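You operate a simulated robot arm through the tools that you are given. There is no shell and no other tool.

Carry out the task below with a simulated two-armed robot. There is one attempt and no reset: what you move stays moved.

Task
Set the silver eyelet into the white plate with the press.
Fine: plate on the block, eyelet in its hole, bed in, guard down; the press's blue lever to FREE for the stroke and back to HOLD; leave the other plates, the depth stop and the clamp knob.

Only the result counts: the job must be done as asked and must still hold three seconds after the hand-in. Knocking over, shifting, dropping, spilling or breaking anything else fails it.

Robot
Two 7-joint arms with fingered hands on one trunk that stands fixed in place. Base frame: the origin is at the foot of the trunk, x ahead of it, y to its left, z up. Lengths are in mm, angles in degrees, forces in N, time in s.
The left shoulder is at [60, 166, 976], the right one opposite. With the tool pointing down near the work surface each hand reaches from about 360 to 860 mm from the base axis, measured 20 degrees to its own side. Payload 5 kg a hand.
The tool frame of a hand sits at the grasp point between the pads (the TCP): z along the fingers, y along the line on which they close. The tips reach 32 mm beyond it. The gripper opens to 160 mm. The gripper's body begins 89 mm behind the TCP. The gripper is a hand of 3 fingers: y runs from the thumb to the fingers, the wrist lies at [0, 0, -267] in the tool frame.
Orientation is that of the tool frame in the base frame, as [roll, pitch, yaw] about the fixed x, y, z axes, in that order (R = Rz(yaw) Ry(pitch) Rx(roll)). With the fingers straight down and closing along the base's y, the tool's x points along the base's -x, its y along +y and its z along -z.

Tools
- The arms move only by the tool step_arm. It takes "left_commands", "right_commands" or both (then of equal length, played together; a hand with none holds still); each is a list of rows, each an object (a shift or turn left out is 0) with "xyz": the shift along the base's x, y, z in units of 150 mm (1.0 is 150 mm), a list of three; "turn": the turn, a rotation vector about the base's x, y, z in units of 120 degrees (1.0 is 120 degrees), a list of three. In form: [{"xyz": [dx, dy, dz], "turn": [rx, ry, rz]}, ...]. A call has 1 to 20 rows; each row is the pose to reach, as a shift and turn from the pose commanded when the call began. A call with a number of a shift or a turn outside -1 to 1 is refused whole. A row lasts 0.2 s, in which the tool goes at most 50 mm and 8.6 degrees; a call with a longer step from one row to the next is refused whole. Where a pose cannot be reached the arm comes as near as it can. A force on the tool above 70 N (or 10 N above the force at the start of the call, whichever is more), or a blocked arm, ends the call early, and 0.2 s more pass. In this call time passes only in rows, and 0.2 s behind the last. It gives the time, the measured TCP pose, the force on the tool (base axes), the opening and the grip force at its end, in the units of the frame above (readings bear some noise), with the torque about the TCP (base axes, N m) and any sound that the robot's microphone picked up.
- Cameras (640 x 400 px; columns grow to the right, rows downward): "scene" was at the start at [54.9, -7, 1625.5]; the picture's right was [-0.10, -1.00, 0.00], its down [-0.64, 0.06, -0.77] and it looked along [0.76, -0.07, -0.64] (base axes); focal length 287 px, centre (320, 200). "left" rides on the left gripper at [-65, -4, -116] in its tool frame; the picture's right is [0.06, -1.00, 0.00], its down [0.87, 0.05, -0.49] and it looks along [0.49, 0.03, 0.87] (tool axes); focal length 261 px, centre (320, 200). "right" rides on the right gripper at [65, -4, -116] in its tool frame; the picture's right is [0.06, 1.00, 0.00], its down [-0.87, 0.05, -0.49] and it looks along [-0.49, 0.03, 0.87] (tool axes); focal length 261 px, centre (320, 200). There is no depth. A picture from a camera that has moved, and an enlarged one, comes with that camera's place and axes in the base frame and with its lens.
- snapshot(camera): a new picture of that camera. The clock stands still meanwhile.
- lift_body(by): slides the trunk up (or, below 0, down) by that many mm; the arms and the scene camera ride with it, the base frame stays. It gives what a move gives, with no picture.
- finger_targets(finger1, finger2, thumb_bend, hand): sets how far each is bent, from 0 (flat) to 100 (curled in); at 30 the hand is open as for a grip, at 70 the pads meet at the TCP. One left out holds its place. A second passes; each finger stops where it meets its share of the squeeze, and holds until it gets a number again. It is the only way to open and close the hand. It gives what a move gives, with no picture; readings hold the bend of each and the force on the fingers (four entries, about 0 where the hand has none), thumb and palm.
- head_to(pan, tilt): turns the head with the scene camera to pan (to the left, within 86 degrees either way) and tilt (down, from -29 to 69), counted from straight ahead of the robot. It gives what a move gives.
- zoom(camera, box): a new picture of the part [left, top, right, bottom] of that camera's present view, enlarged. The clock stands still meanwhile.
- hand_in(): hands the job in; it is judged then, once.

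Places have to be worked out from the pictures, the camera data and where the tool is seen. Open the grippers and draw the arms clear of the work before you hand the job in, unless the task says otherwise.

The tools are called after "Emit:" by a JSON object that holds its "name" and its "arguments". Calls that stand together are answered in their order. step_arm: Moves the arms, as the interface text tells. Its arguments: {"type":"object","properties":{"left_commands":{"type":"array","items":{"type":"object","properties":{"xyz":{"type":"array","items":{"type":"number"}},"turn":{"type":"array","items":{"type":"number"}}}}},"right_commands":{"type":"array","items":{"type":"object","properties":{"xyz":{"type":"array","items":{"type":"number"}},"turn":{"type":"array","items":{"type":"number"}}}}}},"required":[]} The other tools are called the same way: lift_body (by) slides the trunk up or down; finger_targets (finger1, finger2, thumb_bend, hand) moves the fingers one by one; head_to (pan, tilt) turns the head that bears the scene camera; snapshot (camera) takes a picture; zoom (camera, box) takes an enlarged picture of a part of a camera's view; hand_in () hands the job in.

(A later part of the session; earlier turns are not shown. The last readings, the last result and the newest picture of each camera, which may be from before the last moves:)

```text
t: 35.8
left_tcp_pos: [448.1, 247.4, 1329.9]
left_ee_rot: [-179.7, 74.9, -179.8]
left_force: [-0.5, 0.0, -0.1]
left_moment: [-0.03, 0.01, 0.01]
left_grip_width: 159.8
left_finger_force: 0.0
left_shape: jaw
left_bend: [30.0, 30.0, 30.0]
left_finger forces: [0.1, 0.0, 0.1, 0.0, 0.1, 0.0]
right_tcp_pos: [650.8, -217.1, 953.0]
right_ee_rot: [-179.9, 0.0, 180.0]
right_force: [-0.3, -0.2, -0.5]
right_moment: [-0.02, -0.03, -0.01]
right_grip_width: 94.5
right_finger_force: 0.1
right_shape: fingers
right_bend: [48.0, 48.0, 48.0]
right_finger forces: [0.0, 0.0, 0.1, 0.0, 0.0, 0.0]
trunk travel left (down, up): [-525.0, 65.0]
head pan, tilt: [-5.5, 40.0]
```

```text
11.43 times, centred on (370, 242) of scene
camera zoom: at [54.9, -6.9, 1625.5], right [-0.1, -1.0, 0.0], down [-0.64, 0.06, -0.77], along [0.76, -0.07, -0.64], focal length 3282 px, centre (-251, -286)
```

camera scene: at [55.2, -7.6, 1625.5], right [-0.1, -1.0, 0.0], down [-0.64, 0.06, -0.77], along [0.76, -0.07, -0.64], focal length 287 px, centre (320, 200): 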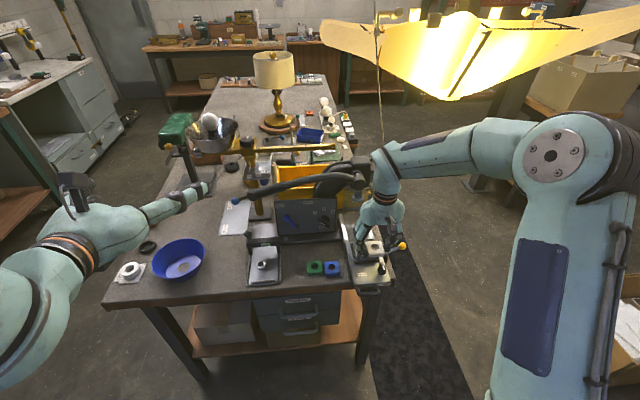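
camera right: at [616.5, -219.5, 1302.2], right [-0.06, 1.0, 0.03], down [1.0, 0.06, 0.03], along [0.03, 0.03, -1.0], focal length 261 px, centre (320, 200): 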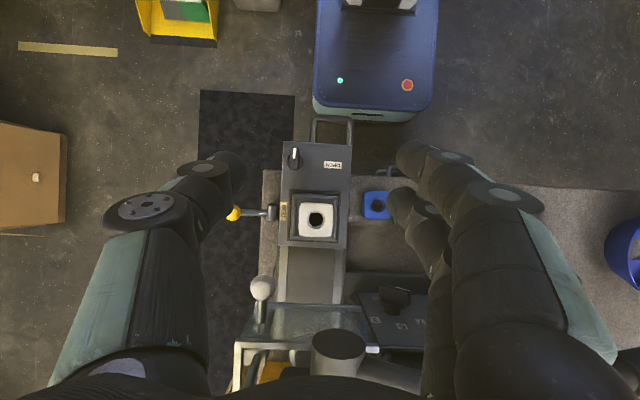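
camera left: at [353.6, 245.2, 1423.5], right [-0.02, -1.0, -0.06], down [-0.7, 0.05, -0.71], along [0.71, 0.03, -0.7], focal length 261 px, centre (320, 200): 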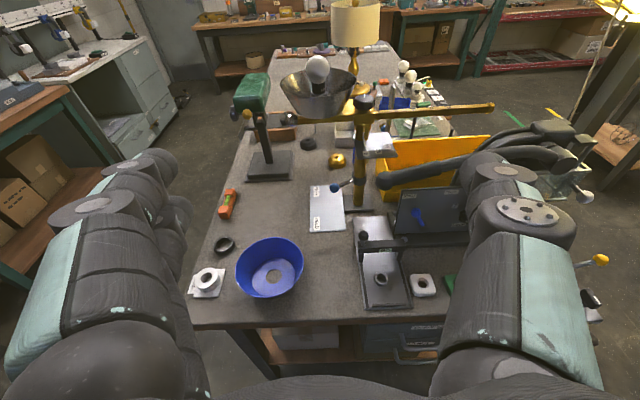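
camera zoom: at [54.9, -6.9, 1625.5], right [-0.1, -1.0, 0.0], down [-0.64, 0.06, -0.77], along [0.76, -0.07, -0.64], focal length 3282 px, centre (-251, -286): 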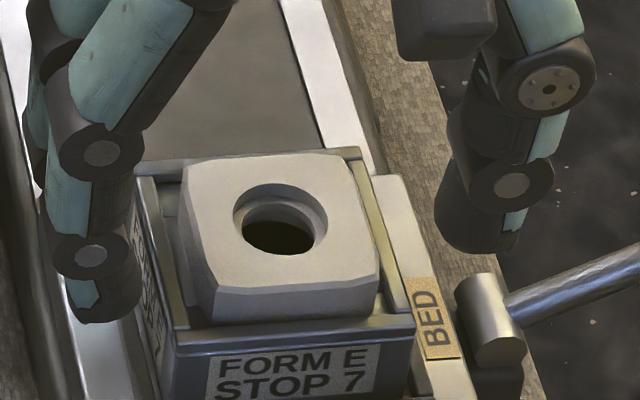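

Plate now centred within ~0.5 mm in the nest. Next the eyelet: flange top ≈(657,128,858) on the tray. Rise and travel left at a safe height.

Emit:
{"name": "step_arm", "arguments": {"right_commands": [{"xyz": [0, 0, 0.2]}, {"xyz": [-0.05, 0.1, 0.4]}, {"xyz": [-0.05, 0.4, 0.5]}, {"xyz": [-0.05, 0.7, 0.5]}, {"xyz": [-0.05, 1.0, 0.5]}]}}

Emit:
{"name": "step_arm", "arguments": {"right_commands": [{"xyz": [0, 0.3, 0]}, {"xyz": [0, 0.6, 0]}, {"xyz": [0, 0.9, 0]}, {"xyz": [0, 1.0, 0]}]}}

Emit:
{"name": "step_arm", "arguments": {"right_commands": [{"xyz": [0, 0.15, 0]}, {"xyz": [0, 0.3, 0]}]}}

Emit:
{"name": "snapshot", "arguments": {"camera": "right"}}

Emit:
{"name": "snapshot", "arguments": {"camera": "scene"}}

```text
t: 37.0
left_tcp_pos: [448.0, 249.6, 1329.6]
left_ee_rot: [-179.6, 74.9, -179.5]
left_force: [0.1, -0.1, 0.0]
left_moment: [0.0, 0.0, 0.0]
left_grip_width: 159.9
left_finger_force: 0.0
left_shape: jaw
left_bend: [30.0, 30.0, 30.0]
left_finger forces: [0.0, 0.0, 0.0, 0.0, 0.1, 0.1]
right_tcp_pos: [642.0, -62.8, 1029.1]
right_ee_rot: [180.0, 0.0, -179.8]
right_force: [0.5, 0.2, -0.7]
right_moment: [-0.08, 0.02, 0.01]
right_grip_width: 95.2
right_finger_force: 0.1
right_shape: fingers
right_bend: [48.0, 48.0, 48.0]
right_finger forces: [0.0, 0.0, 0.0, 0.0, 0.0, 0.1]
trunk travel left (down, up): [-525.0, 65.0]
head pan, tilt: [-5.5, 40.0]
```

```text
t: 38.0
left_tcp_pos: [449.4, 247.6, 1330.9]
left_ee_rot: [-179.8, 75.0, -179.8]
left_force: [-0.5, -0.8, -0.3]
left_moment: [0.02, 0.01, 0.0]
left_grip_width: 159.9
left_finger_force: 0.1
left_shape: jaw
left_bend: [30.0, 30.0, 30.0]
left_finger forces: [0.1, 0.1, 0.1, 0.0, 0.1, 0.0]
right_tcp_pos: [643.1, 84.7, 1029.8]
right_ee_rot: [-180.0, 0.1, 180.0]
right_force: [0.4, 0.1, 0.6]
right_moment: [0.0, -0.02, 0.0]
right_grip_width: 95.1
right_finger_force: 0.0
right_shape: fingers
right_bend: [48.0, 48.0, 48.0]
right_finger forces: [0.0, 0.0, 0.0, 0.0, 0.0, 0.0]
trunk travel left (down, up): [-525.0, 65.0]
head pan, tilt: [-5.5, 40.0]
```

```text
t: 38.6
left_tcp_pos: [448.2, 248.9, 1329.9]
left_ee_rot: [-179.5, 74.9, -179.7]
left_force: [0.2, -0.1, 0.5]
left_moment: [0.0, 0.03, -0.02]
left_grip_width: 159.9
left_finger_force: 0.1
left_shape: jaw
left_bend: [30.0, 30.0, 30.0]
left_finger forces: [0.1, 0.0, 0.1, 0.0, 0.0, 0.0]
right_tcp_pos: [642.5, 130.2, 1028.1]
right_ee_rot: [180.0, 0.1, -179.9]
right_force: [0.3, 0.8, 0.6]
right_moment: [-0.04, -0.03, 0.0]
right_grip_width: 95.1
right_finger_force: 0.1
right_shape: fingers
right_bend: [48.0, 48.0, 48.0]
right_finger forces: [0.0, 0.0, 0.0, 0.0, 0.0, 0.0]
trunk travel left (down, up): [-525.0, 65.0]
head pan, tilt: [-5.5, 40.0]
```

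```text
taken
camera right: at [577.7, 126.1, 1144.6], right [-0.06, 1.0, 0.0], down [0.87, 0.06, 0.49], along [0.49, 0.03, -0.87], focal length 261 px, centre (320, 200)
```

right: 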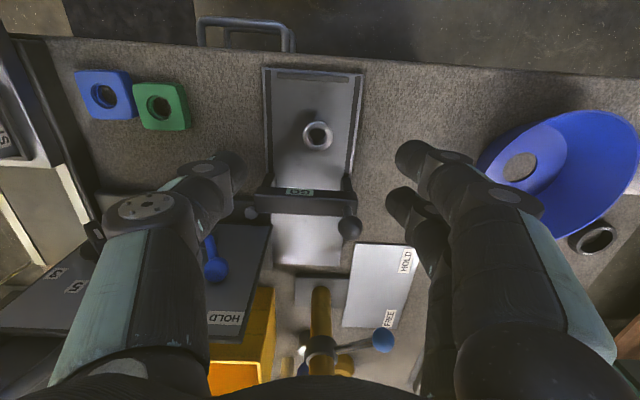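

```text
taken
camera scene: at [55.0, -6.1, 1625.5], right [-0.1, -1.0, 0.0], down [-0.64, 0.06, -0.77], along [0.76, -0.07, -0.64], focal length 287 px, centre (320, 200)
```

scene: 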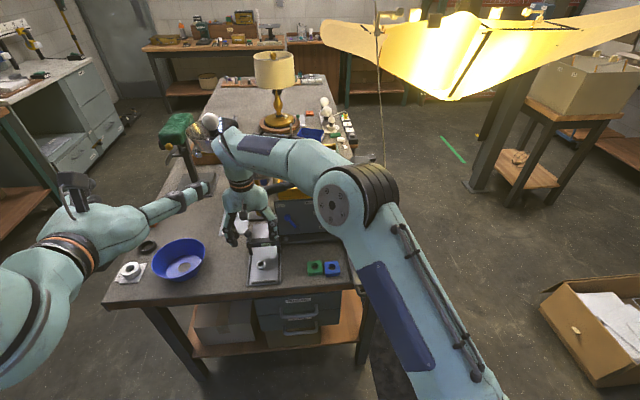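

Emit:
{"name": "zoom", "arguments": {"camera": "right", "box": [255, 60, 375, 180]}}

Emit:
{"name": "zoom", "arguments": {"camera": "scene", "box": [240, 235, 290, 290]}}

```text
3.33 times, centred on (315, 120) of right
camera zoom: at [577.7, 126.1, 1144.6], right [-0.06, 1.0, 0.0], down [0.87, 0.06, 0.49], along [0.49, 0.03, -0.87], focal length 869 px, centre (337, 467)
```

zoom: 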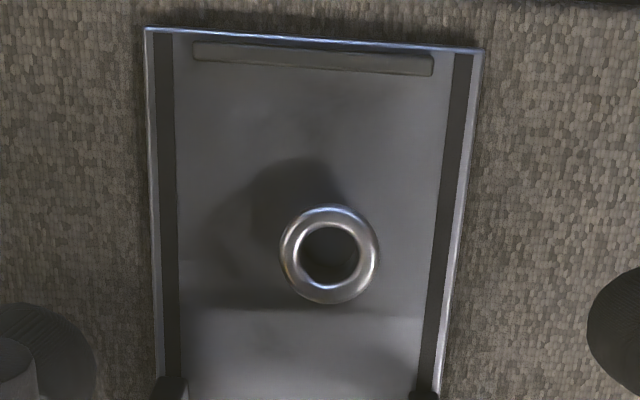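

```text
7.27 times, centred on (265, 262) of scene
camera zoom: at [55.0, -6.1, 1625.5], right [-0.1, -1.0, 0.0], down [-0.64, 0.06, -0.77], along [0.76, -0.07, -0.64], focal length 2088 px, centre (720, -254)
```

zoom: 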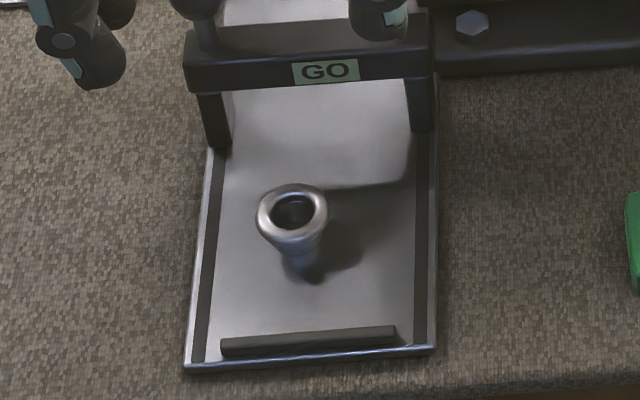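

Eyelet flange centre ≈(658.5,128.3), ~33 mm dia, tube narrower below. I centre the hand over it and lower to just above.

Emit:
{"name": "step_arm", "arguments": {"right_commands": [{"xyz": [0.103, 0, -0.2]}, {"xyz": [0.103, 0, -0.45]}, {"xyz": [0.103, 0, -0.65]}]}}

Emit:
{"name": "zoom", "arguments": {"camera": "right", "box": [200, 80, 440, 240]}}

Emit:
{"name": "zoom", "arguments": {"camera": "scene", "box": [220, 200, 320, 290]}}

```text
t: 39.4
left_tcp_pos: [447.9, 249.0, 1330.3]
left_ee_rot: [-179.6, 74.9, -179.6]
left_force: [0.1, 0.7, -0.8]
left_moment: [0.0, 0.05, 0.01]
left_grip_width: 160.1
left_finger_force: 0.1
left_shape: jaw
left_bend: [30.0, 30.0, 30.0]
left_finger forces: [0.0, 0.0, 0.0, 0.0, 0.0, 0.1]
right_tcp_pos: [656.3, 130.0, 929.6]
right_ee_rot: [180.0, 0.1, -179.9]
right_force: [0.7, -0.5, -0.4]
right_moment: [0.01, 0.04, 0.02]
right_grip_width: 95.2
right_finger_force: 0.1
right_shape: fingers
right_bend: [48.0, 48.0, 48.0]
right_finger forces: [0.1, 0.1, 0.1, 0.1, 0.1, 0.1]
trunk travel left (down, up): [-525.0, 65.0]
head pan, tilt: [-5.5, 40.0]
```

```text
2.50 times, centred on (320, 160) of right
camera zoom: at [592.7, 125.4, 1046.1], right [-0.06, 1.0, 0.0], down [0.87, 0.06, 0.49], along [0.49, 0.03, -0.87], focal length 652 px, centre (320, 300)
```

zoom: 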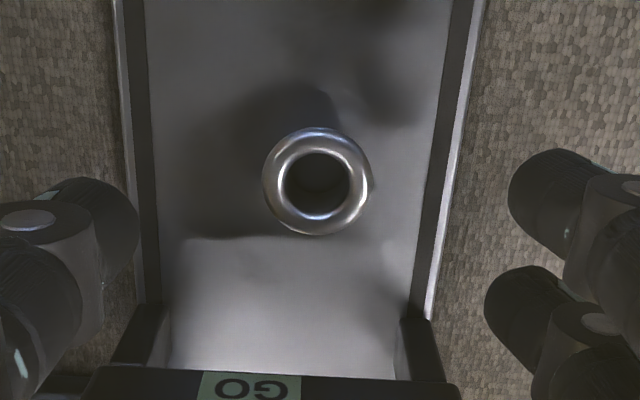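

```text
4.44 times, centred on (270, 245) of scene
camera zoom: at [55.5, -6.4, 1625.5], right [-0.1, -1.0, 0.0], down [-0.64, 0.06, -0.77], along [0.76, -0.07, -0.64], focal length 1276 px, centre (542, 0)
```

zoom: 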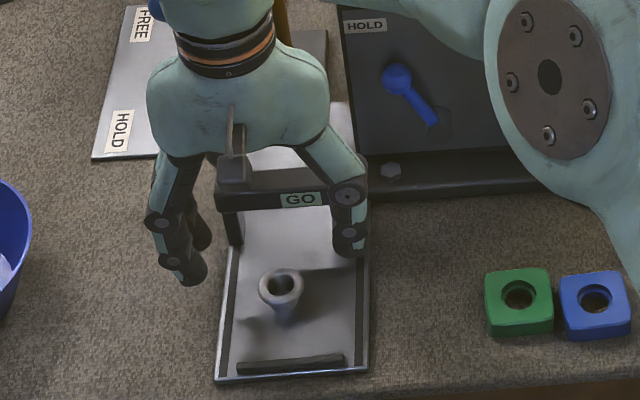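

Alignment is within 1 mm. Lower so the tips are just below the flange and start closing.

Emit:
{"name": "step_arm", "arguments": {"right_commands": [{"xyz": [0.004, -0.004, -0.15]}, {"xyz": [0.004, -0.004, -0.24]}]}}

Emit:
{"name": "finger_targets", "arguments": {"hand": "right", "finger1": 60, "finger2": 60, "thumb_bend": 60}}

Emit:
{"name": "zoom", "arguments": {"camera": "right", "box": [200, 80, 440, 240]}}

Emit:
{"name": "zoom", "arguments": {"camera": "scene", "box": [240, 230, 290, 290]}}

```text
t: 40.0
left_tcp_pos: [448.1, 248.0, 1330.5]
left_ee_rot: [-179.6, 75.0, -179.8]
left_force: [0.2, 0.3, -0.2]
left_moment: [0.01, 0.02, 0.0]
left_grip_width: 160.0
left_finger_force: 0.0
left_shape: jaw
left_bend: [30.0, 30.0, 30.0]
left_finger forces: [0.0, 0.0, 0.0, 0.1, 0.0, 0.0]
right_tcp_pos: [658.2, 128.4, 893.6]
right_ee_rot: [180.0, 0.1, -179.9]
right_force: [0.4, 0.0, -0.1]
right_moment: [0.02, 0.03, 0.02]
right_grip_width: 95.5
right_finger_force: 0.0
right_shape: fingers
right_bend: [48.0, 48.0, 48.0]
right_finger forces: [0.0, 0.1, 0.0, 0.0, 0.1, 0.0]
trunk travel left (down, up): [-525.0, 65.0]
head pan, tilt: [-5.5, 40.0]
```

```text
t: 41.0
left_tcp_pos: [449.2, 248.5, 1331.2]
left_ee_rot: [-179.7, 74.9, -179.7]
left_force: [0.4, -0.5, 0.1]
left_moment: [0.01, 0.0, -0.02]
left_grip_width: 160.1
left_finger_force: 0.0
left_shape: jaw
left_bend: [30.0, 30.0, 30.0]
left_finger forces: [0.0, 0.1, 0.0, 0.0, 0.0, 0.0]
right_tcp_pos: [657.7, 128.1, 895.7]
right_ee_rot: [-180.0, 0.0, -179.9]
right_force: [-0.3, 0.8, 0.2]
right_moment: [0.02, 0.0, 0.03]
right_grip_width: 48.1
right_finger_force: 0.1
right_shape: fingers
right_bend: [60.0, 60.0, 60.0]
right_finger forces: [0.0, 0.1, 0.0, 0.1, 0.2, 0.0]
trunk travel left (down, up): [-525.0, 65.0]
head pan, tilt: [-5.5, 40.0]
```

```text
2.50 times, centred on (320, 160) of right
camera zoom: at [593.3, 124.5, 1011.2], right [-0.06, 1.0, 0.0], down [0.87, 0.05, 0.49], along [0.49, 0.03, -0.87], focal length 652 px, centre (320, 300)
```

zoom: 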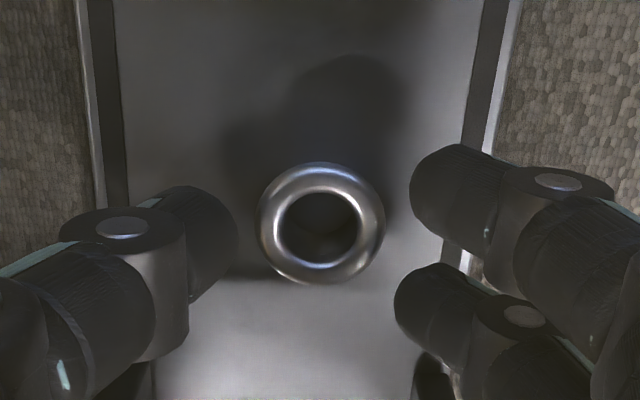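

```text
6.67 times, centred on (265, 260) of scene
camera zoom: at [54.9, -6.7, 1625.5], right [-0.1, -1.0, 0.0], down [-0.64, 0.06, -0.77], along [0.76, -0.07, -0.64], focal length 1914 px, centre (687, -200)
```

zoom: 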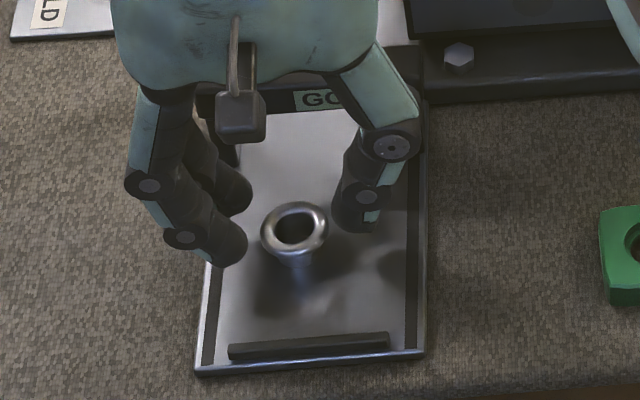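

Looks symmetric. Close gently toward contact.

Emit:
{"name": "finger_targets", "arguments": {"hand": "right", "finger1": 64.5, "finger2": 64.5, "thumb_bend": 64.5}}

Emit:
{"name": "zoom", "arguments": {"camera": "right", "box": [200, 80, 440, 240]}}

Emit:
{"name": "zoom", "arguments": {"camera": "scene", "box": [240, 230, 290, 290]}}

```text
t: 42.0
left_tcp_pos: [447.7, 247.8, 1330.5]
left_ee_rot: [-179.7, 74.9, -179.8]
left_force: [0.3, 0.8, -0.5]
left_moment: [0.0, 0.03, 0.02]
left_grip_width: 159.9
left_finger_force: 0.0
left_shape: jaw
left_bend: [30.0, 30.0, 30.0]
left_finger forces: [0.0, 0.1, 0.0, 0.0, 0.0, 0.0]
right_tcp_pos: [658.2, 128.5, 894.8]
right_ee_rot: [179.9, -0.1, -179.8]
right_force: [-0.5, -0.5, -0.3]
right_moment: [0.02, 0.02, 0.04]
right_grip_width: 33.0
right_finger_force: 0.1
right_shape: fingers
right_bend: [64.0, 64.0, 64.0]
right_finger forces: [0.1, 0.0, 0.0, 0.0, 0.0, 0.0]
trunk travel left (down, up): [-525.0, 65.0]
head pan, tilt: [-5.5, 40.0]
```

```text
2.50 times, centred on (320, 160) of right
camera zoom: at [593.3, 124.5, 1011.2], right [-0.06, 1.0, 0.0], down [0.87, 0.05, 0.49], along [0.49, 0.03, -0.87], focal length 652 px, centre (320, 300)
```

zoom: 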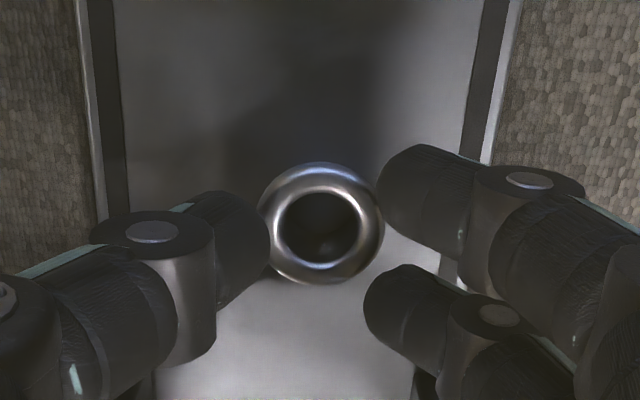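

```text
6.67 times, centred on (265, 260) of scene
camera zoom: at [54.9, -6.7, 1625.5], right [-0.1, -1.0, 0.0], down [-0.64, 0.06, -0.77], along [0.76, -0.07, -0.64], focal length 1914 px, centre (687, -200)
```

zoom: 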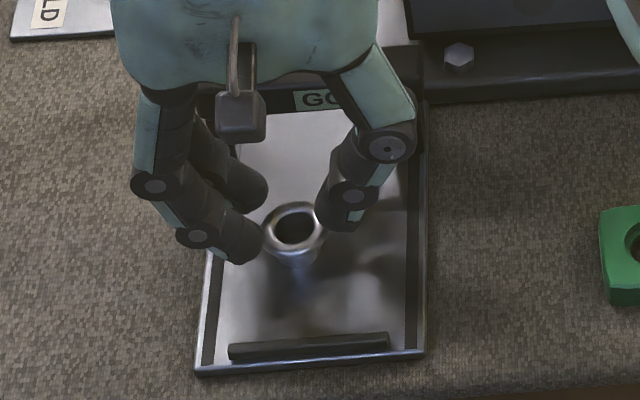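

No contact yet at 33 mm opening. Close a little more to find the touch.

Emit:
{"name": "finger_targets", "arguments": {"hand": "right", "finger1": 66, "finger2": 66, "thumb_bend": 66}}

Emit:
{"name": "zoom", "arguments": {"camera": "right", "box": [200, 80, 440, 240]}}

Emit:
{"name": "zoom", "arguments": {"camera": "scene", "box": [250, 240, 280, 275]}}

```text
t: 43.0
left_tcp_pos: [448.8, 248.8, 1330.8]
left_ee_rot: [-179.7, 74.9, -179.8]
left_force: [0.2, -0.1, -1.5]
left_moment: [-0.01, -0.04, 0.0]
left_grip_width: 159.8
left_finger_force: 0.0
left_shape: jaw
left_bend: [30.0, 30.0, 30.0]
left_finger forces: [0.0, 0.0, 0.0, 0.1, 0.0, 0.0]
right_tcp_pos: [659.2, 128.0, 895.5]
right_ee_rot: [-179.9, -0.1, -179.9]
right_force: [0.1, 1.0, 0.1]
right_moment: [-0.01, 0.03, 0.03]
right_grip_width: 26.0
right_finger_force: 0.0
right_shape: fingers
right_bend: [66.0, 66.0, 66.0]
right_finger forces: [0.0, 0.1, 0.1, 0.1, 0.0, 0.0]
trunk travel left (down, up): [-525.0, 65.0]
head pan, tilt: [-5.5, 40.0]
```

```text
2.50 times, centred on (320, 160) of right
camera zoom: at [593.3, 124.5, 1011.2], right [-0.06, 1.0, 0.0], down [0.87, 0.05, 0.49], along [0.49, 0.03, -0.87], focal length 652 px, centre (320, 300)
```

zoom: 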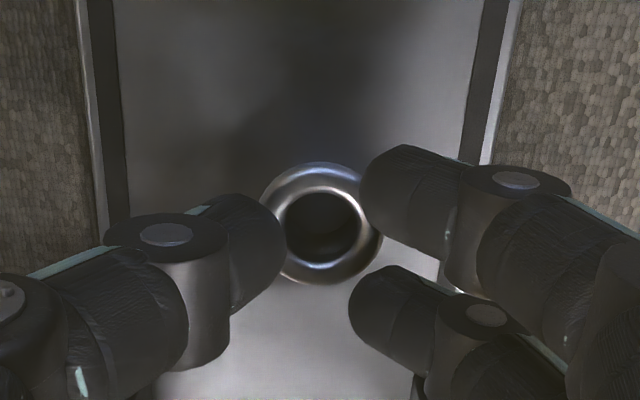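

```text
11.43 times, centred on (265, 258) of scene
camera zoom: at [54.9, -6.7, 1625.5], right [-0.1, -1.0, 0.0], down [-0.64, 0.06, -0.77], along [0.76, -0.07, -0.64], focal length 3282 px, centre (949, -457)
```

zoom: 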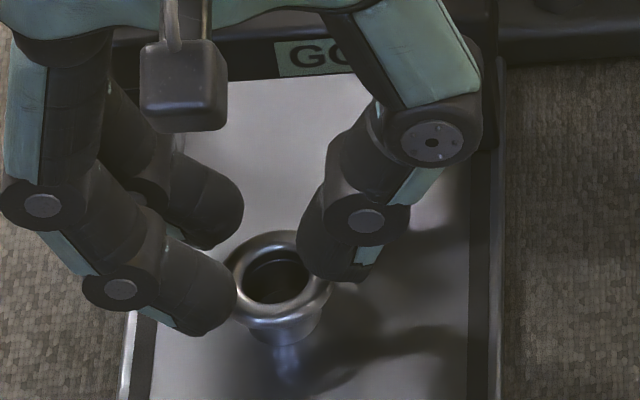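

The tips are closing above the flange (so tips are ~32 mm beyond the TCP). Open, lower 12 mm, and close again.

Emit:
{"name": "finger_targets", "arguments": {"hand": "right", "finger1": 57, "finger2": 57, "thumb_bend": 57}}

Emit:
{"name": "step_arm", "arguments": {"right_commands": [{"xyz": [-0.006, 0.002, -0.04]}, {"xyz": [-0.006, 0.002, -0.083]}]}}

Emit:
{"name": "finger_targets", "arguments": {"hand": "right", "finger1": 64, "finger2": 64, "thumb_bend": 64}}

Emit:
{"name": "zoom", "arguments": {"camera": "right", "box": [200, 80, 440, 240]}}

Emit:
{"name": "zoom", "arguments": {"camera": "scene", "box": [250, 240, 280, 275]}}

```text
t: 44.0
left_tcp_pos: [448.1, 248.7, 1331.2]
left_ee_rot: [-179.7, 74.9, -179.7]
left_force: [-0.7, -0.3, 0.3]
left_moment: [-0.01, -0.01, 0.02]
left_grip_width: 160.0
left_finger_force: 0.1
left_shape: jaw
left_bend: [30.0, 30.0, 30.0]
left_finger forces: [0.0, 0.1, 0.0, 0.0, 0.0, 0.0]
right_tcp_pos: [658.6, 127.2, 895.1]
right_ee_rot: [179.9, 0.0, -179.9]
right_force: [0.5, 0.1, -0.2]
right_moment: [-0.02, -0.02, -0.01]
right_grip_width: 62.1
right_finger_force: 0.1
right_shape: fingers
right_bend: [56.0, 56.0, 56.0]
right_finger forces: [0.0, 0.1, 0.1, 0.0, 0.1, 0.1]
trunk travel left (down, up): [-525.0, 65.0]
head pan, tilt: [-5.5, 40.0]
```

```text
t: 44.6
left_tcp_pos: [447.5, 248.5, 1330.9]
left_ee_rot: [-179.7, 74.9, -179.8]
left_force: [0.5, 0.0, 0.4]
left_moment: [0.02, 0.02, 0.01]
left_grip_width: 159.7
left_finger_force: 0.1
left_shape: jaw
left_bend: [30.0, 30.0, 30.0]
left_finger forces: [0.1, 0.0, 0.0, 0.0, 0.0, 0.1]
right_tcp_pos: [657.4, 129.2, 882.2]
right_ee_rot: [180.0, 0.2, -180.0]
right_force: [-0.5, 0.0, -0.4]
right_moment: [0.01, 0.01, 0.01]
right_grip_width: 62.3
right_finger_force: 0.1
right_shape: fingers
right_bend: [56.0, 56.0, 56.0]
right_finger forces: [0.0, 0.1, 0.0, 0.1, 0.0, 0.0]
trunk travel left (down, up): [-525.0, 65.0]
head pan, tilt: [-5.5, 40.0]
```

```text
t: 45.6
left_tcp_pos: [448.6, 249.1, 1330.9]
left_ee_rot: [-179.7, 74.9, -179.8]
left_force: [-0.2, -0.6, 0.0]
left_moment: [0.0, 0.03, 0.02]
left_grip_width: 159.9
left_finger_force: 0.1
left_shape: jaw
left_bend: [30.0, 30.0, 30.0]
left_finger forces: [0.1, 0.0, 0.0, 0.1, 0.0, 0.0]
right_tcp_pos: [658.5, 129.8, 883.2]
right_ee_rot: [180.0, 0.0, 179.9]
right_force: [0.6, 0.0, 0.6]
right_moment: [0.0, 0.02, -0.05]
right_grip_width: 35.9
right_finger_force: 2.2
right_shape: fingers
right_bend: [63.0, 63.0, 63.0]
right_finger forces: [0.7, 1.4, 0.0, 0.0, 1.6, 0.1]
trunk travel left (down, up): [-525.0, 65.0]
head pan, tilt: [-5.5, 40.0]
```

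```text
2.50 times, centred on (320, 160) of right
camera zoom: at [592.6, 124.8, 998.4], right [-0.06, 1.0, 0.0], down [0.87, 0.05, 0.49], along [0.49, 0.03, -0.87], focal length 652 px, centre (320, 300)
```

zoom: 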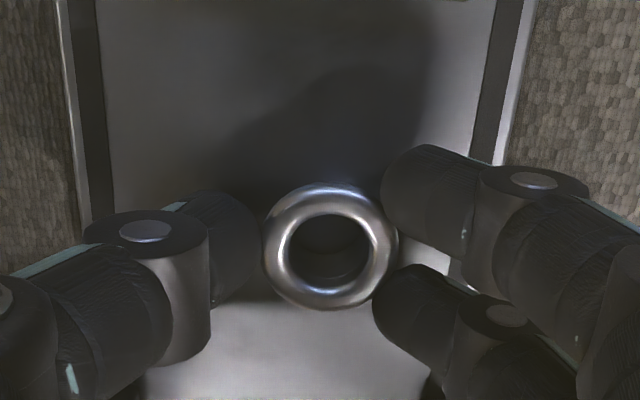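

```text
11.43 times, centred on (265, 258) of scene
camera zoom: at [55.0, -6.7, 1625.5], right [-0.1, -1.0, 0.0], down [-0.64, 0.06, -0.77], along [0.76, -0.07, -0.64], focal length 3282 px, centre (949, -457)
```

zoom: 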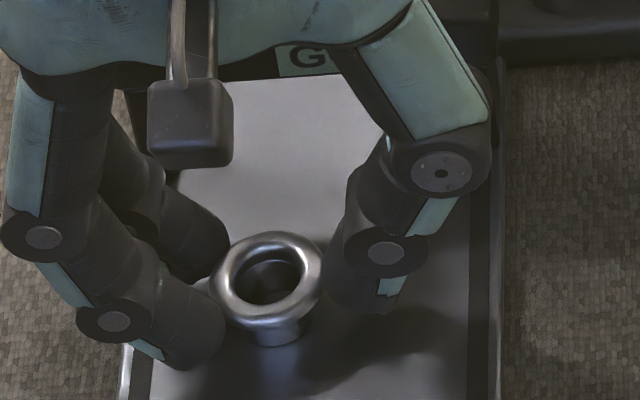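

Three-point contact on the flange (2 N). Tighten modestly and lift a little.

Emit:
{"name": "finger_targets", "arguments": {"hand": "right", "finger1": 66.5, "finger2": 66.5, "thumb_bend": 66.5}}

Emit:
{"name": "step_arm", "arguments": {"right_commands": [{"xyz": [0, 0, 0.03]}, {"xyz": [0, 0, 0.1]}, {"xyz": [0, 0, 0.25]}]}}

Emit:
{"name": "zoom", "arguments": {"camera": "right", "box": [200, 80, 440, 240]}}

Emit:
{"name": "zoom", "arguments": {"camera": "scene", "box": [245, 230, 285, 275]}}

```text
t: 46.6
left_tcp_pos: [447.8, 249.1, 1329.8]
left_ee_rot: [-179.7, 75.0, -179.9]
left_force: [0.6, -0.2, 0.6]
left_moment: [0.0, 0.02, 0.0]
left_grip_width: 159.9
left_finger_force: 0.1
left_shape: jaw
left_bend: [30.0, 30.0, 30.0]
left_finger forces: [0.0, 0.1, 0.1, 0.1, 0.0, 0.0]
right_tcp_pos: [658.4, 128.5, 883.2]
right_ee_rot: [180.0, -0.1, -179.9]
right_force: [-0.5, -0.4, 0.1]
right_moment: [0.01, 0.01, 0.0]
right_grip_width: 34.2
right_finger_force: 5.2
right_shape: fingers
right_bend: [64.0, 63.0, 64.0]
right_finger forces: [2.0, 2.9, 0.0, 0.0, 4.8, 0.0]
trunk travel left (down, up): [-525.0, 65.0]
head pan, tilt: [-5.5, 40.0]
```

```text
t: 47.4
left_tcp_pos: [448.5, 248.7, 1330.4]
left_ee_rot: [-179.7, 74.9, -179.8]
left_force: [-0.2, 0.0, 0.6]
left_moment: [0.06, 0.02, -0.03]
left_grip_width: 159.9
left_finger_force: 0.0
left_shape: jaw
left_bend: [30.0, 30.0, 30.0]
left_finger forces: [0.1, 0.0, 0.0, 0.0, 0.0, 0.0]
right_tcp_pos: [658.6, 127.2, 919.3]
right_ee_rot: [180.0, 0.0, -179.9]
right_force: [0.2, 0.2, -0.8]
right_moment: [0.02, -0.03, -0.02]
right_grip_width: 34.4
right_finger_force: 5.0
right_shape: fingers
right_bend: [64.0, 63.0, 64.0]
right_finger forces: [2.0, 2.8, 0.0, 0.1, 4.7, 0.0]
trunk travel left (down, up): [-525.0, 65.0]
head pan, tilt: [-5.5, 40.0]
```

```text
2.50 times, centred on (320, 160) of right
camera zoom: at [592.1, 124.0, 1035.6], right [-0.06, 1.0, 0.0], down [0.87, 0.06, 0.49], along [0.49, 0.03, -0.87], focal length 652 px, centre (320, 300)
```

zoom: 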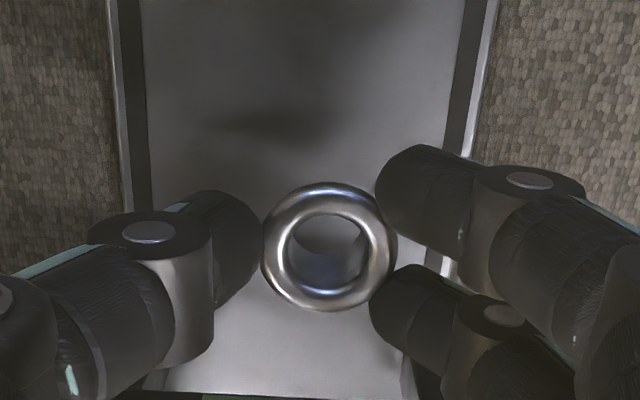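

```text
8.89 times, centred on (265, 252) of scene
camera zoom: at [54.6, -6.8, 1625.5], right [-0.1, -1.0, 0.0], down [-0.64, 0.06, -0.77], along [0.76, -0.07, -0.64], focal length 2552 px, centre (809, -267)
```

zoom: 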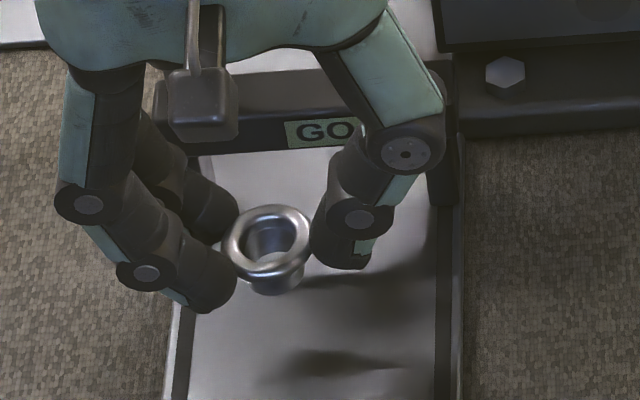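

Eyelet is held level. Carry it at height over to the block.

Emit:
{"name": "step_arm", "arguments": {"right_commands": [{"xyz": [0, 0, 0.3]}, {"xyz": [-0.1, -0.1, 0.6]}, {"xyz": [-0.1, -0.4, 0.73]}, {"xyz": [-0.1, -0.7, 0.73]}, {"xyz": [-0.1, -1.0, 0.73]}]}}

Emit:
{"name": "step_arm", "arguments": {"right_commands": [{"xyz": [0, -0.3, 0]}, {"xyz": [0, -0.6, 0]}, {"xyz": [0, -0.9, 0]}, {"xyz": [0, -1.0, 0]}]}}

Emit:
{"name": "step_arm", "arguments": {"right_commands": [{"xyz": [0.03, -0.2, 0]}, {"xyz": [0.062, -0.315, 0]}, {"xyz": [0.062, -0.315, -0.2]}]}}

Emit:
{"name": "zoom", "arguments": {"camera": "right", "box": [200, 80, 440, 240]}}

Emit:
{"name": "zoom", "arguments": {"camera": "scene", "box": [335, 210, 405, 260]}}

```text
t: 48.6
left_tcp_pos: [447.0, 245.9, 1331.1]
left_ee_rot: [-180.0, 75.0, 180.0]
left_force: [0.6, -0.1, -0.3]
left_moment: [0.01, 0.01, 0.03]
left_grip_width: 160.0
left_finger_force: 0.0
left_shape: jaw
left_bend: [30.0, 30.0, 30.0]
left_finger forces: [0.0, 0.1, 0.0, 0.0, 0.0, 0.0]
right_tcp_pos: [643.8, -22.9, 1030.0]
right_ee_rot: [179.9, -0.1, -180.0]
right_force: [0.0, -0.1, 0.4]
right_moment: [0.03, 0.01, 0.01]
right_grip_width: 34.1
right_finger_force: 4.7
right_shape: fingers
right_bend: [64.0, 63.0, 64.0]
right_finger forces: [2.1, 2.9, 0.0, 0.0, 4.9, 0.0]
trunk travel left (down, up): [-525.0, 65.0]
head pan, tilt: [-5.5, 40.0]
```

```text
t: 49.6
left_tcp_pos: [448.5, 249.9, 1329.4]
left_ee_rot: [-179.6, 74.9, -179.7]
left_force: [-0.7, 0.1, 0.4]
left_moment: [0.0, 0.0, -0.02]
left_grip_width: 159.8
left_finger_force: 0.2
left_shape: jaw
left_bend: [30.0, 30.0, 30.0]
left_finger forces: [0.1, 0.1, 0.0, 0.0, 0.1, 0.0]
right_tcp_pos: [643.0, -170.8, 1029.6]
right_ee_rot: [180.0, 0.0, -179.8]
right_force: [0.4, 0.6, 0.0]
right_moment: [-0.03, 0.0, 0.02]
right_grip_width: 33.8
right_finger_force: 5.2
right_shape: fingers
right_bend: [64.0, 63.0, 64.0]
right_finger forces: [1.9, 3.0, 0.1, 0.1, 4.7, 0.0]
trunk travel left (down, up): [-525.0, 65.0]
head pan, tilt: [-5.5, 40.0]
```

```text
t: 50.4
left_tcp_pos: [449.3, 248.1, 1330.4]
left_ee_rot: [-179.8, 74.9, -179.9]
left_force: [-0.3, 0.2, -0.5]
left_moment: [-0.02, -0.04, -0.01]
left_grip_width: 160.0
left_finger_force: 0.0
left_shape: jaw
left_bend: [30.0, 30.0, 30.0]
left_finger forces: [0.0, 0.0, 0.0, 0.0, 0.1, 0.0]
right_tcp_pos: [653.0, -218.3, 998.4]
right_ee_rot: [-180.0, 0.0, 180.0]
right_force: [0.3, 0.1, -0.2]
right_moment: [0.01, -0.01, 0.03]
right_grip_width: 34.1
right_finger_force: 5.3
right_shape: fingers
right_bend: [64.0, 63.0, 64.0]
right_finger forces: [2.0, 3.0, 0.0, 0.0, 4.7, 0.0]
trunk travel left (down, up): [-525.0, 65.0]
head pan, tilt: [-5.5, 40.0]
```

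```text
2.50 times, centred on (320, 160) of right
camera zoom: at [587.5, -222.8, 1115.0], right [-0.06, 1.0, 0.0], down [0.87, 0.05, 0.49], along [0.49, 0.03, -0.87], focal length 652 px, centre (320, 300)
```

zoom: 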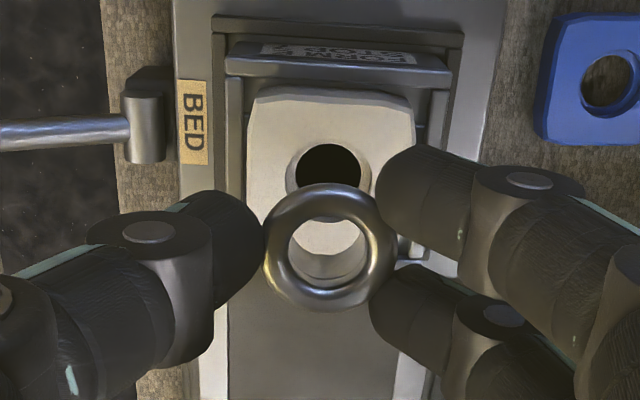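

```text
8.00 times, centred on (370, 235) of scene
camera zoom: at [55.7, -7.1, 1625.5], right [-0.1, -1.0, 0.0], down [-0.64, 0.06, -0.77], along [0.76, -0.07, -0.64], focal length 2297 px, centre (-80, -80)
```

zoom: 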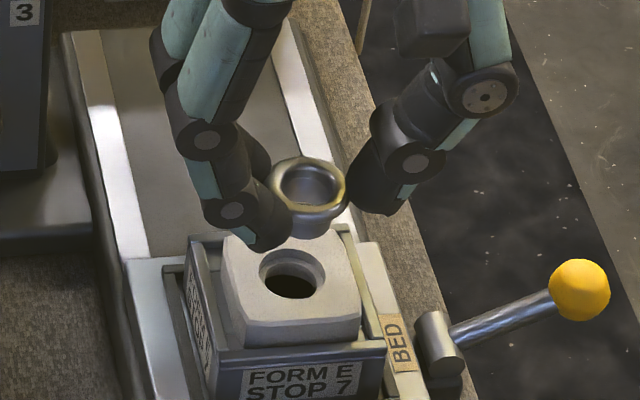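

Nearly aligned. Lower to just above the plate and recheck concentricity.

Emit:
{"name": "step_arm", "arguments": {"right_commands": [{"xyz": [0, 0, -0.1]}, {"xyz": [0, 0, -0.15]}]}}

Emit:
{"name": "zoom", "arguments": {"camera": "right", "box": [260, 110, 380, 230]}}

Emit:
{"name": "zoom", "arguments": {"camera": "scene", "box": [345, 220, 390, 260]}}

```text
t: 51.0
left_tcp_pos: [447.5, 248.9, 1329.7]
left_ee_rot: [-179.6, 74.9, -179.8]
left_force: [-0.2, 0.1, 0.9]
left_moment: [-0.03, -0.02, -0.01]
left_grip_width: 160.0
left_finger_force: 0.0
left_shape: jaw
left_bend: [30.0, 30.0, 30.0]
left_finger forces: [0.0, 0.0, 0.0, 0.0, 0.0, 0.1]
right_tcp_pos: [652.5, -218.4, 977.1]
right_ee_rot: [-180.0, 0.1, -180.0]
right_force: [0.4, -0.7, 0.1]
right_moment: [-0.02, -0.01, -0.01]
right_grip_width: 34.1
right_finger_force: 4.4
right_shape: fingers
right_bend: [64.0, 63.0, 64.0]
right_finger forces: [2.0, 3.0, 0.0, 0.0, 4.8, 0.1]
trunk travel left (down, up): [-525.0, 65.0]
head pan, tilt: [-5.5, 40.0]
```

```text
3.33 times, centred on (320, 170) of right
camera zoom: at [586.9, -222.6, 1092.6], right [-0.06, 1.0, 0.0], down [0.87, 0.05, 0.49], along [0.49, 0.03, -0.87], focal length 869 px, centre (320, 300)
```

zoom: 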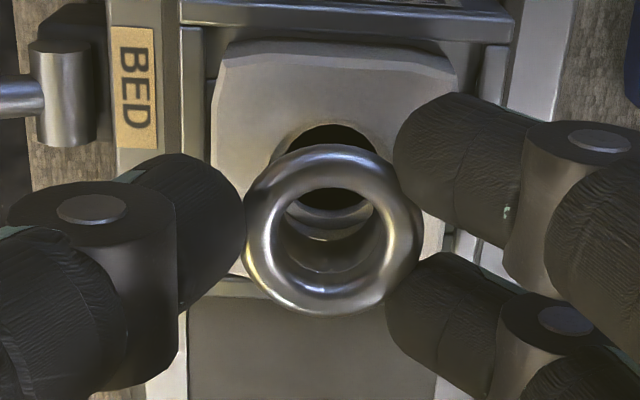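

```text
10.00 times, centred on (368, 240) of scene
camera zoom: at [54.8, -6.8, 1625.5], right [-0.1, -1.0, 0.0], down [-0.64, 0.06, -0.77], along [0.76, -0.07, -0.64], focal length 2871 px, centre (-155, -200)
```

zoom: 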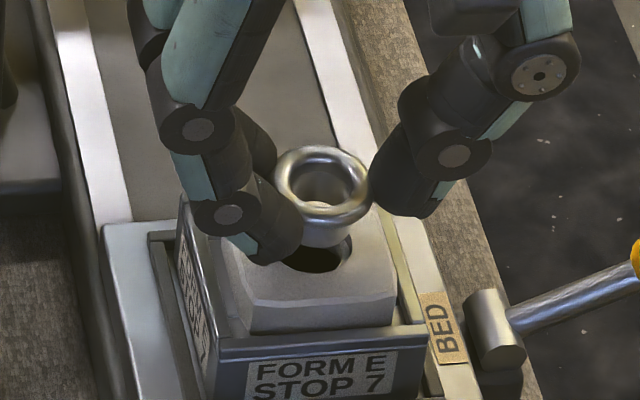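

Concentric within ~1 mm in both views. Lower slowly so the taper enters the hole, watching force.

Emit:
{"name": "step_arm", "arguments": {"right_commands": [{"xyz": [0.004, 0.002, -0.03]}, {"xyz": [0.004, 0.002, -0.06]}]}}

Emit:
{"name": "zoom", "arguments": {"camera": "scene", "box": [345, 220, 390, 260]}}

Emit:
{"name": "zoom", "arguments": {"camera": "right", "box": [260, 110, 380, 230]}}

```text
t: 51.6
left_tcp_pos: [447.9, 248.2, 1330.2]
left_ee_rot: [-179.7, 74.9, -179.8]
left_force: [0.4, -0.4, -0.2]
left_moment: [0.03, 0.01, -0.01]
left_grip_width: 160.1
left_finger_force: 0.0
left_shape: jaw
left_bend: [30.0, 30.0, 30.0]
left_finger forces: [0.0, 0.1, 0.0, 0.0, 0.1, 0.1]
right_tcp_pos: [652.5, -217.5, 966.9]
right_ee_rot: [-180.0, 0.0, -179.9]
right_force: [0.2, -0.3, -0.3]
right_moment: [0.0, 0.01, 0.02]
right_grip_width: 34.2
right_finger_force: 5.2
right_shape: fingers
right_bend: [64.0, 63.0, 64.0]
right_finger forces: [2.0, 3.0, 0.0, 0.0, 4.8, 0.0]
trunk travel left (down, up): [-525.0, 65.0]
head pan, tilt: [-5.5, 40.0]
```

```text
10.00 times, centred on (368, 240) of scene
camera zoom: at [55.0, -6.9, 1625.5], right [-0.1, -1.0, 0.0], down [-0.64, 0.06, -0.77], along [0.76, -0.07, -0.64], focal length 2871 px, centre (-155, -200)
```

zoom: 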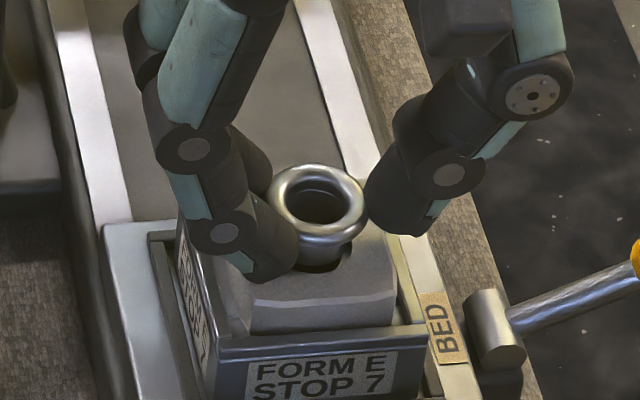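

```text
3.33 times, centred on (320, 170) of right
camera zoom: at [587.7, -222.3, 1083.6], right [-0.06, 1.0, 0.0], down [0.87, 0.05, 0.49], along [0.49, 0.03, -0.87], focal length 869 px, centre (320, 300)
```

zoom: 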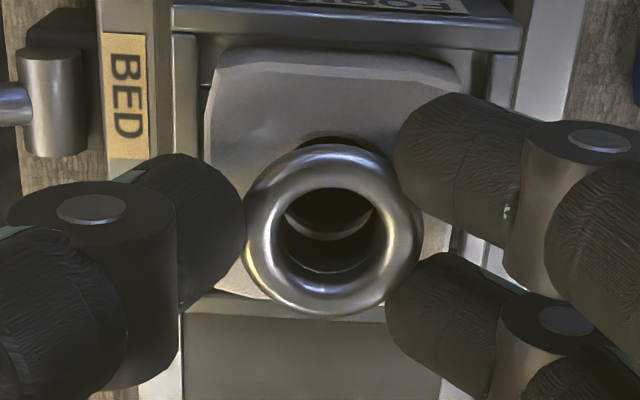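

Still within ~1–2 mm; I nudge −1 mm in x and descend further in small steps.

Emit:
{"name": "step_arm", "arguments": {"right_commands": [{"xyz": [-0.007, 0.002, -0.02]}, {"xyz": [-0.007, 0.002, -0.04]}]}}

Emit:
{"name": "zoom", "arguments": {"camera": "scene", "box": [350, 225, 385, 255]}}

Emit:
{"name": "zoom", "arguments": {"camera": "right", "box": [260, 110, 380, 230]}}

```text
t: 52.2
left_tcp_pos: [448.8, 248.1, 1331.8]
left_ee_rot: [-179.6, 74.9, -179.7]
left_force: [-0.5, -0.2, -0.8]
left_moment: [0.0, -0.01, 0.01]
left_grip_width: 160.0
left_finger_force: 0.0
left_shape: jaw
left_bend: [30.0, 30.0, 30.0]
left_finger forces: [0.1, 0.0, 0.0, 0.1, 0.1, 0.0]
right_tcp_pos: [651.6, -217.3, 963.0]
right_ee_rot: [180.0, 0.1, -179.9]
right_force: [0.7, 0.0, 2.3]
right_moment: [0.0, 0.02, 0.03]
right_grip_width: 34.2
right_finger_force: 5.1
right_shape: fingers
right_bend: [64.0, 63.0, 64.0]
right_finger forces: [2.1, 3.2, 0.0, 0.1, 5.4, 0.0]
trunk travel left (down, up): [-525.0, 65.0]
head pan, tilt: [-5.5, 40.0]
```

```text
13.33 times, centred on (368, 240) of scene
camera zoom: at [54.7, -6.8, 1625.6], right [-0.1, -1.0, 0.0], down [-0.64, 0.06, -0.77], along [0.76, -0.07, -0.64], focal length 3828 px, centre (-313, -333)
```

zoom: 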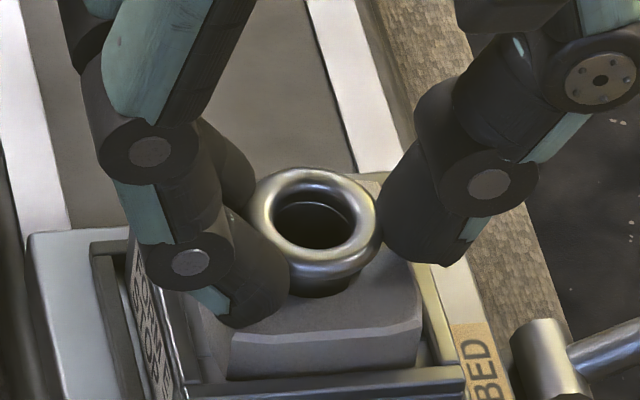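

```text
3.33 times, centred on (320, 170) of right
camera zoom: at [586.5, -222.0, 1078.4], right [-0.06, 1.0, 0.0], down [0.87, 0.05, 0.49], along [0.49, 0.03, -0.87], focal length 869 px, centre (320, 300)
```

zoom: 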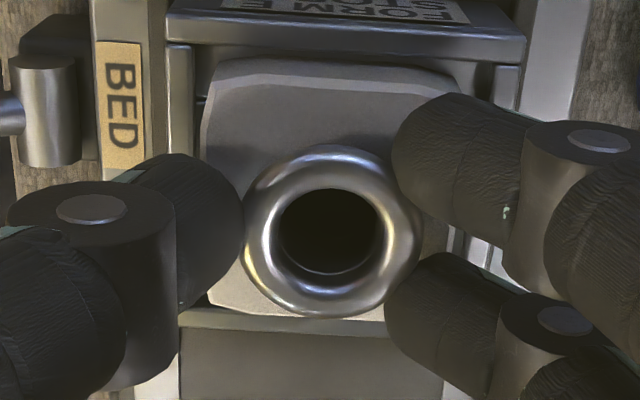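

The tube has entered the hole; light 2 N contact. Push ~2 mm further, watching force.

Emit:
{"name": "step_arm", "arguments": {"right_commands": [{"xyz": [0, 0, -0.014]}]}}

Emit:
{"name": "zoom", "arguments": {"camera": "scene", "box": [350, 225, 385, 255]}}

```text
t: 52.6
left_tcp_pos: [446.7, 249.6, 1331.3]
left_ee_rot: [-179.7, 75.0, -179.8]
left_force: [-0.2, 0.1, -0.3]
left_moment: [0.0, 0.0, 0.01]
left_grip_width: 159.9
left_finger_force: 0.1
left_shape: jaw
left_bend: [30.0, 30.0, 30.0]
left_finger forces: [0.0, 0.0, 0.0, 0.0, 0.0, 0.0]
right_tcp_pos: [651.4, -216.6, 961.7]
right_ee_rot: [-179.9, 0.2, -179.8]
right_force: [0.2, -0.9, 8.8]
right_moment: [0.06, -0.06, 0.0]
right_grip_width: 33.9
right_finger_force: 7.3
right_shape: fingers
right_bend: [65.0, 64.0, 65.0]
right_finger forces: [2.1, 6.3, 0.0, 0.0, 6.2, 0.0]
trunk travel left (down, up): [-525.0, 65.0]
head pan, tilt: [-5.5, 40.0]
```

```text
13.33 times, centred on (368, 240) of scene
camera zoom: at [54.3, -6.6, 1625.7], right [-0.1, -1.0, 0.0], down [-0.64, 0.06, -0.77], along [0.76, -0.07, -0.64], focal length 3828 px, centre (-313, -333)
```

zoom: 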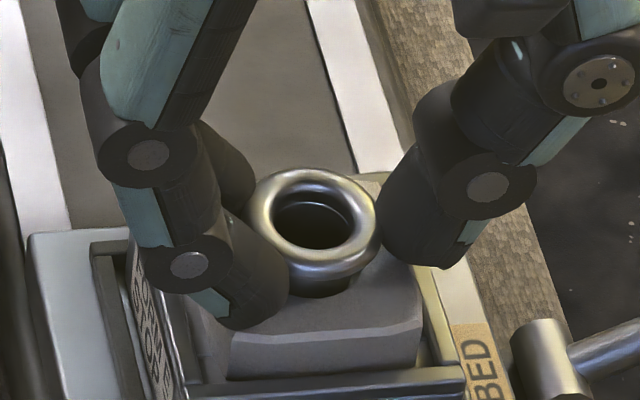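

Fingertips now rest on the plate top, tube inside the hole. Raise 1 mm and ease the grip open so the eyelet settles.

Emit:
{"name": "step_arm", "arguments": {"right_commands": [{"xyz": [0, 0, 0.01]}]}}

Emit:
{"name": "finger_targets", "arguments": {"hand": "right", "finger1": 64, "finger2": 64, "thumb_bend": 64}}

Emit:
{"name": "finger_targets", "arguments": {"hand": "right", "finger1": 61.5, "finger2": 61.5, "thumb_bend": 61.5}}

Emit:
{"name": "zoom", "arguments": {"camera": "scene", "box": [350, 225, 385, 255]}}

Emit:
{"name": "zoom", "arguments": {"camera": "right", "box": [260, 110, 380, 230]}}

```text
t: 53.0
left_tcp_pos: [448.0, 248.9, 1331.4]
left_ee_rot: [-179.7, 74.9, -179.7]
left_force: [-0.5, -0.2, 0.0]
left_moment: [0.01, 0.02, 0.03]
left_grip_width: 159.9
left_finger_force: 0.1
left_shape: jaw
left_bend: [30.0, 30.0, 30.0]
left_finger forces: [0.0, 0.0, 0.0, 0.0, 0.0, 0.0]
right_tcp_pos: [652.9, -217.4, 962.1]
right_ee_rot: [179.9, 0.1, -179.9]
right_force: [1.1, -0.4, 4.9]
right_moment: [0.01, -0.03, -0.02]
right_grip_width: 34.1
right_finger_force: 6.3
right_shape: fingers
right_bend: [65.0, 64.0, 65.0]
right_finger forces: [2.2, 4.8, 0.0, 0.0, 5.8, 0.0]
trunk travel left (down, up): [-525.0, 65.0]
head pan, tilt: [-5.5, 40.0]
```

```text
t: 54.0
left_tcp_pos: [447.5, 248.3, 1331.1]
left_ee_rot: [-179.7, 74.9, -179.7]
left_force: [-0.3, -0.1, 0.4]
left_moment: [-0.01, -0.02, 0.02]
left_grip_width: 159.6
left_finger_force: 0.0
left_shape: jaw
left_bend: [30.0, 30.0, 30.0]
left_finger forces: [0.0, 0.0, 0.2, 0.0, 0.0, 0.0]
right_tcp_pos: [650.8, -217.2, 961.6]
right_ee_rot: [-179.9, 0.1, -179.9]
right_force: [0.0, 0.5, 5.1]
right_moment: [0.06, -0.07, 0.01]
right_grip_width: 35.1
right_finger_force: 3.7
right_shape: fingers
right_bend: [64.0, 64.0, 64.0]
right_finger forces: [1.1, 4.1, 0.0, 0.1, 2.7, 0.0]
trunk travel left (down, up): [-525.0, 65.0]
head pan, tilt: [-5.5, 40.0]
```

```text
t: 55.0
left_tcp_pos: [447.3, 247.9, 1330.5]
left_ee_rot: [-179.8, 74.9, -179.8]
left_force: [-0.9, -0.9, -0.2]
left_moment: [-0.01, 0.0, -0.01]
left_grip_width: 159.9
left_finger_force: 0.0
left_shape: jaw
left_bend: [30.0, 30.0, 30.0]
left_finger forces: [0.1, 0.0, 0.0, 0.1, 0.0, 0.0]
right_tcp_pos: [652.8, -218.8, 961.4]
right_ee_rot: [-180.0, 0.2, -180.0]
right_force: [0.1, -3.0, 7.6]
right_moment: [0.11, 0.0, -0.02]
right_grip_width: 39.9
right_finger_force: 3.9
right_shape: fingers
right_bend: [63.0, 63.0, 61.0]
right_finger forces: [3.7, 4.2, 0.0, 0.0, 0.1, 0.1]
trunk travel left (down, up): [-525.0, 65.0]
head pan, tilt: [-5.5, 40.0]
```

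```text
13.33 times, centred on (368, 240) of scene
camera zoom: at [54.3, -7.0, 1625.6], right [-0.1, -1.0, 0.0], down [-0.64, 0.06, -0.77], along [0.76, -0.07, -0.64], focal length 3828 px, centre (-313, -333)
```

zoom: 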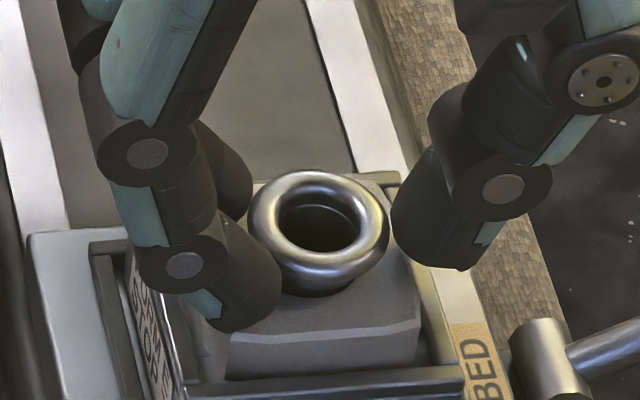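

```text
3.33 times, centred on (320, 170) of right
camera zoom: at [586.1, -222.2, 1078.0], right [-0.06, 1.0, 0.0], down [0.87, 0.05, 0.49], along [0.49, 0.03, -0.87], focal length 869 px, centre (320, 300)
```

zoom: 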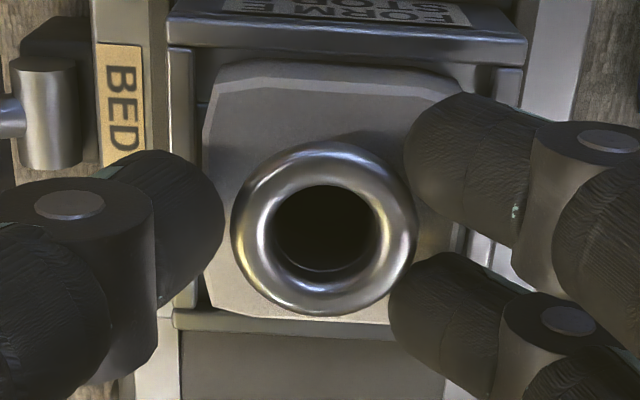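

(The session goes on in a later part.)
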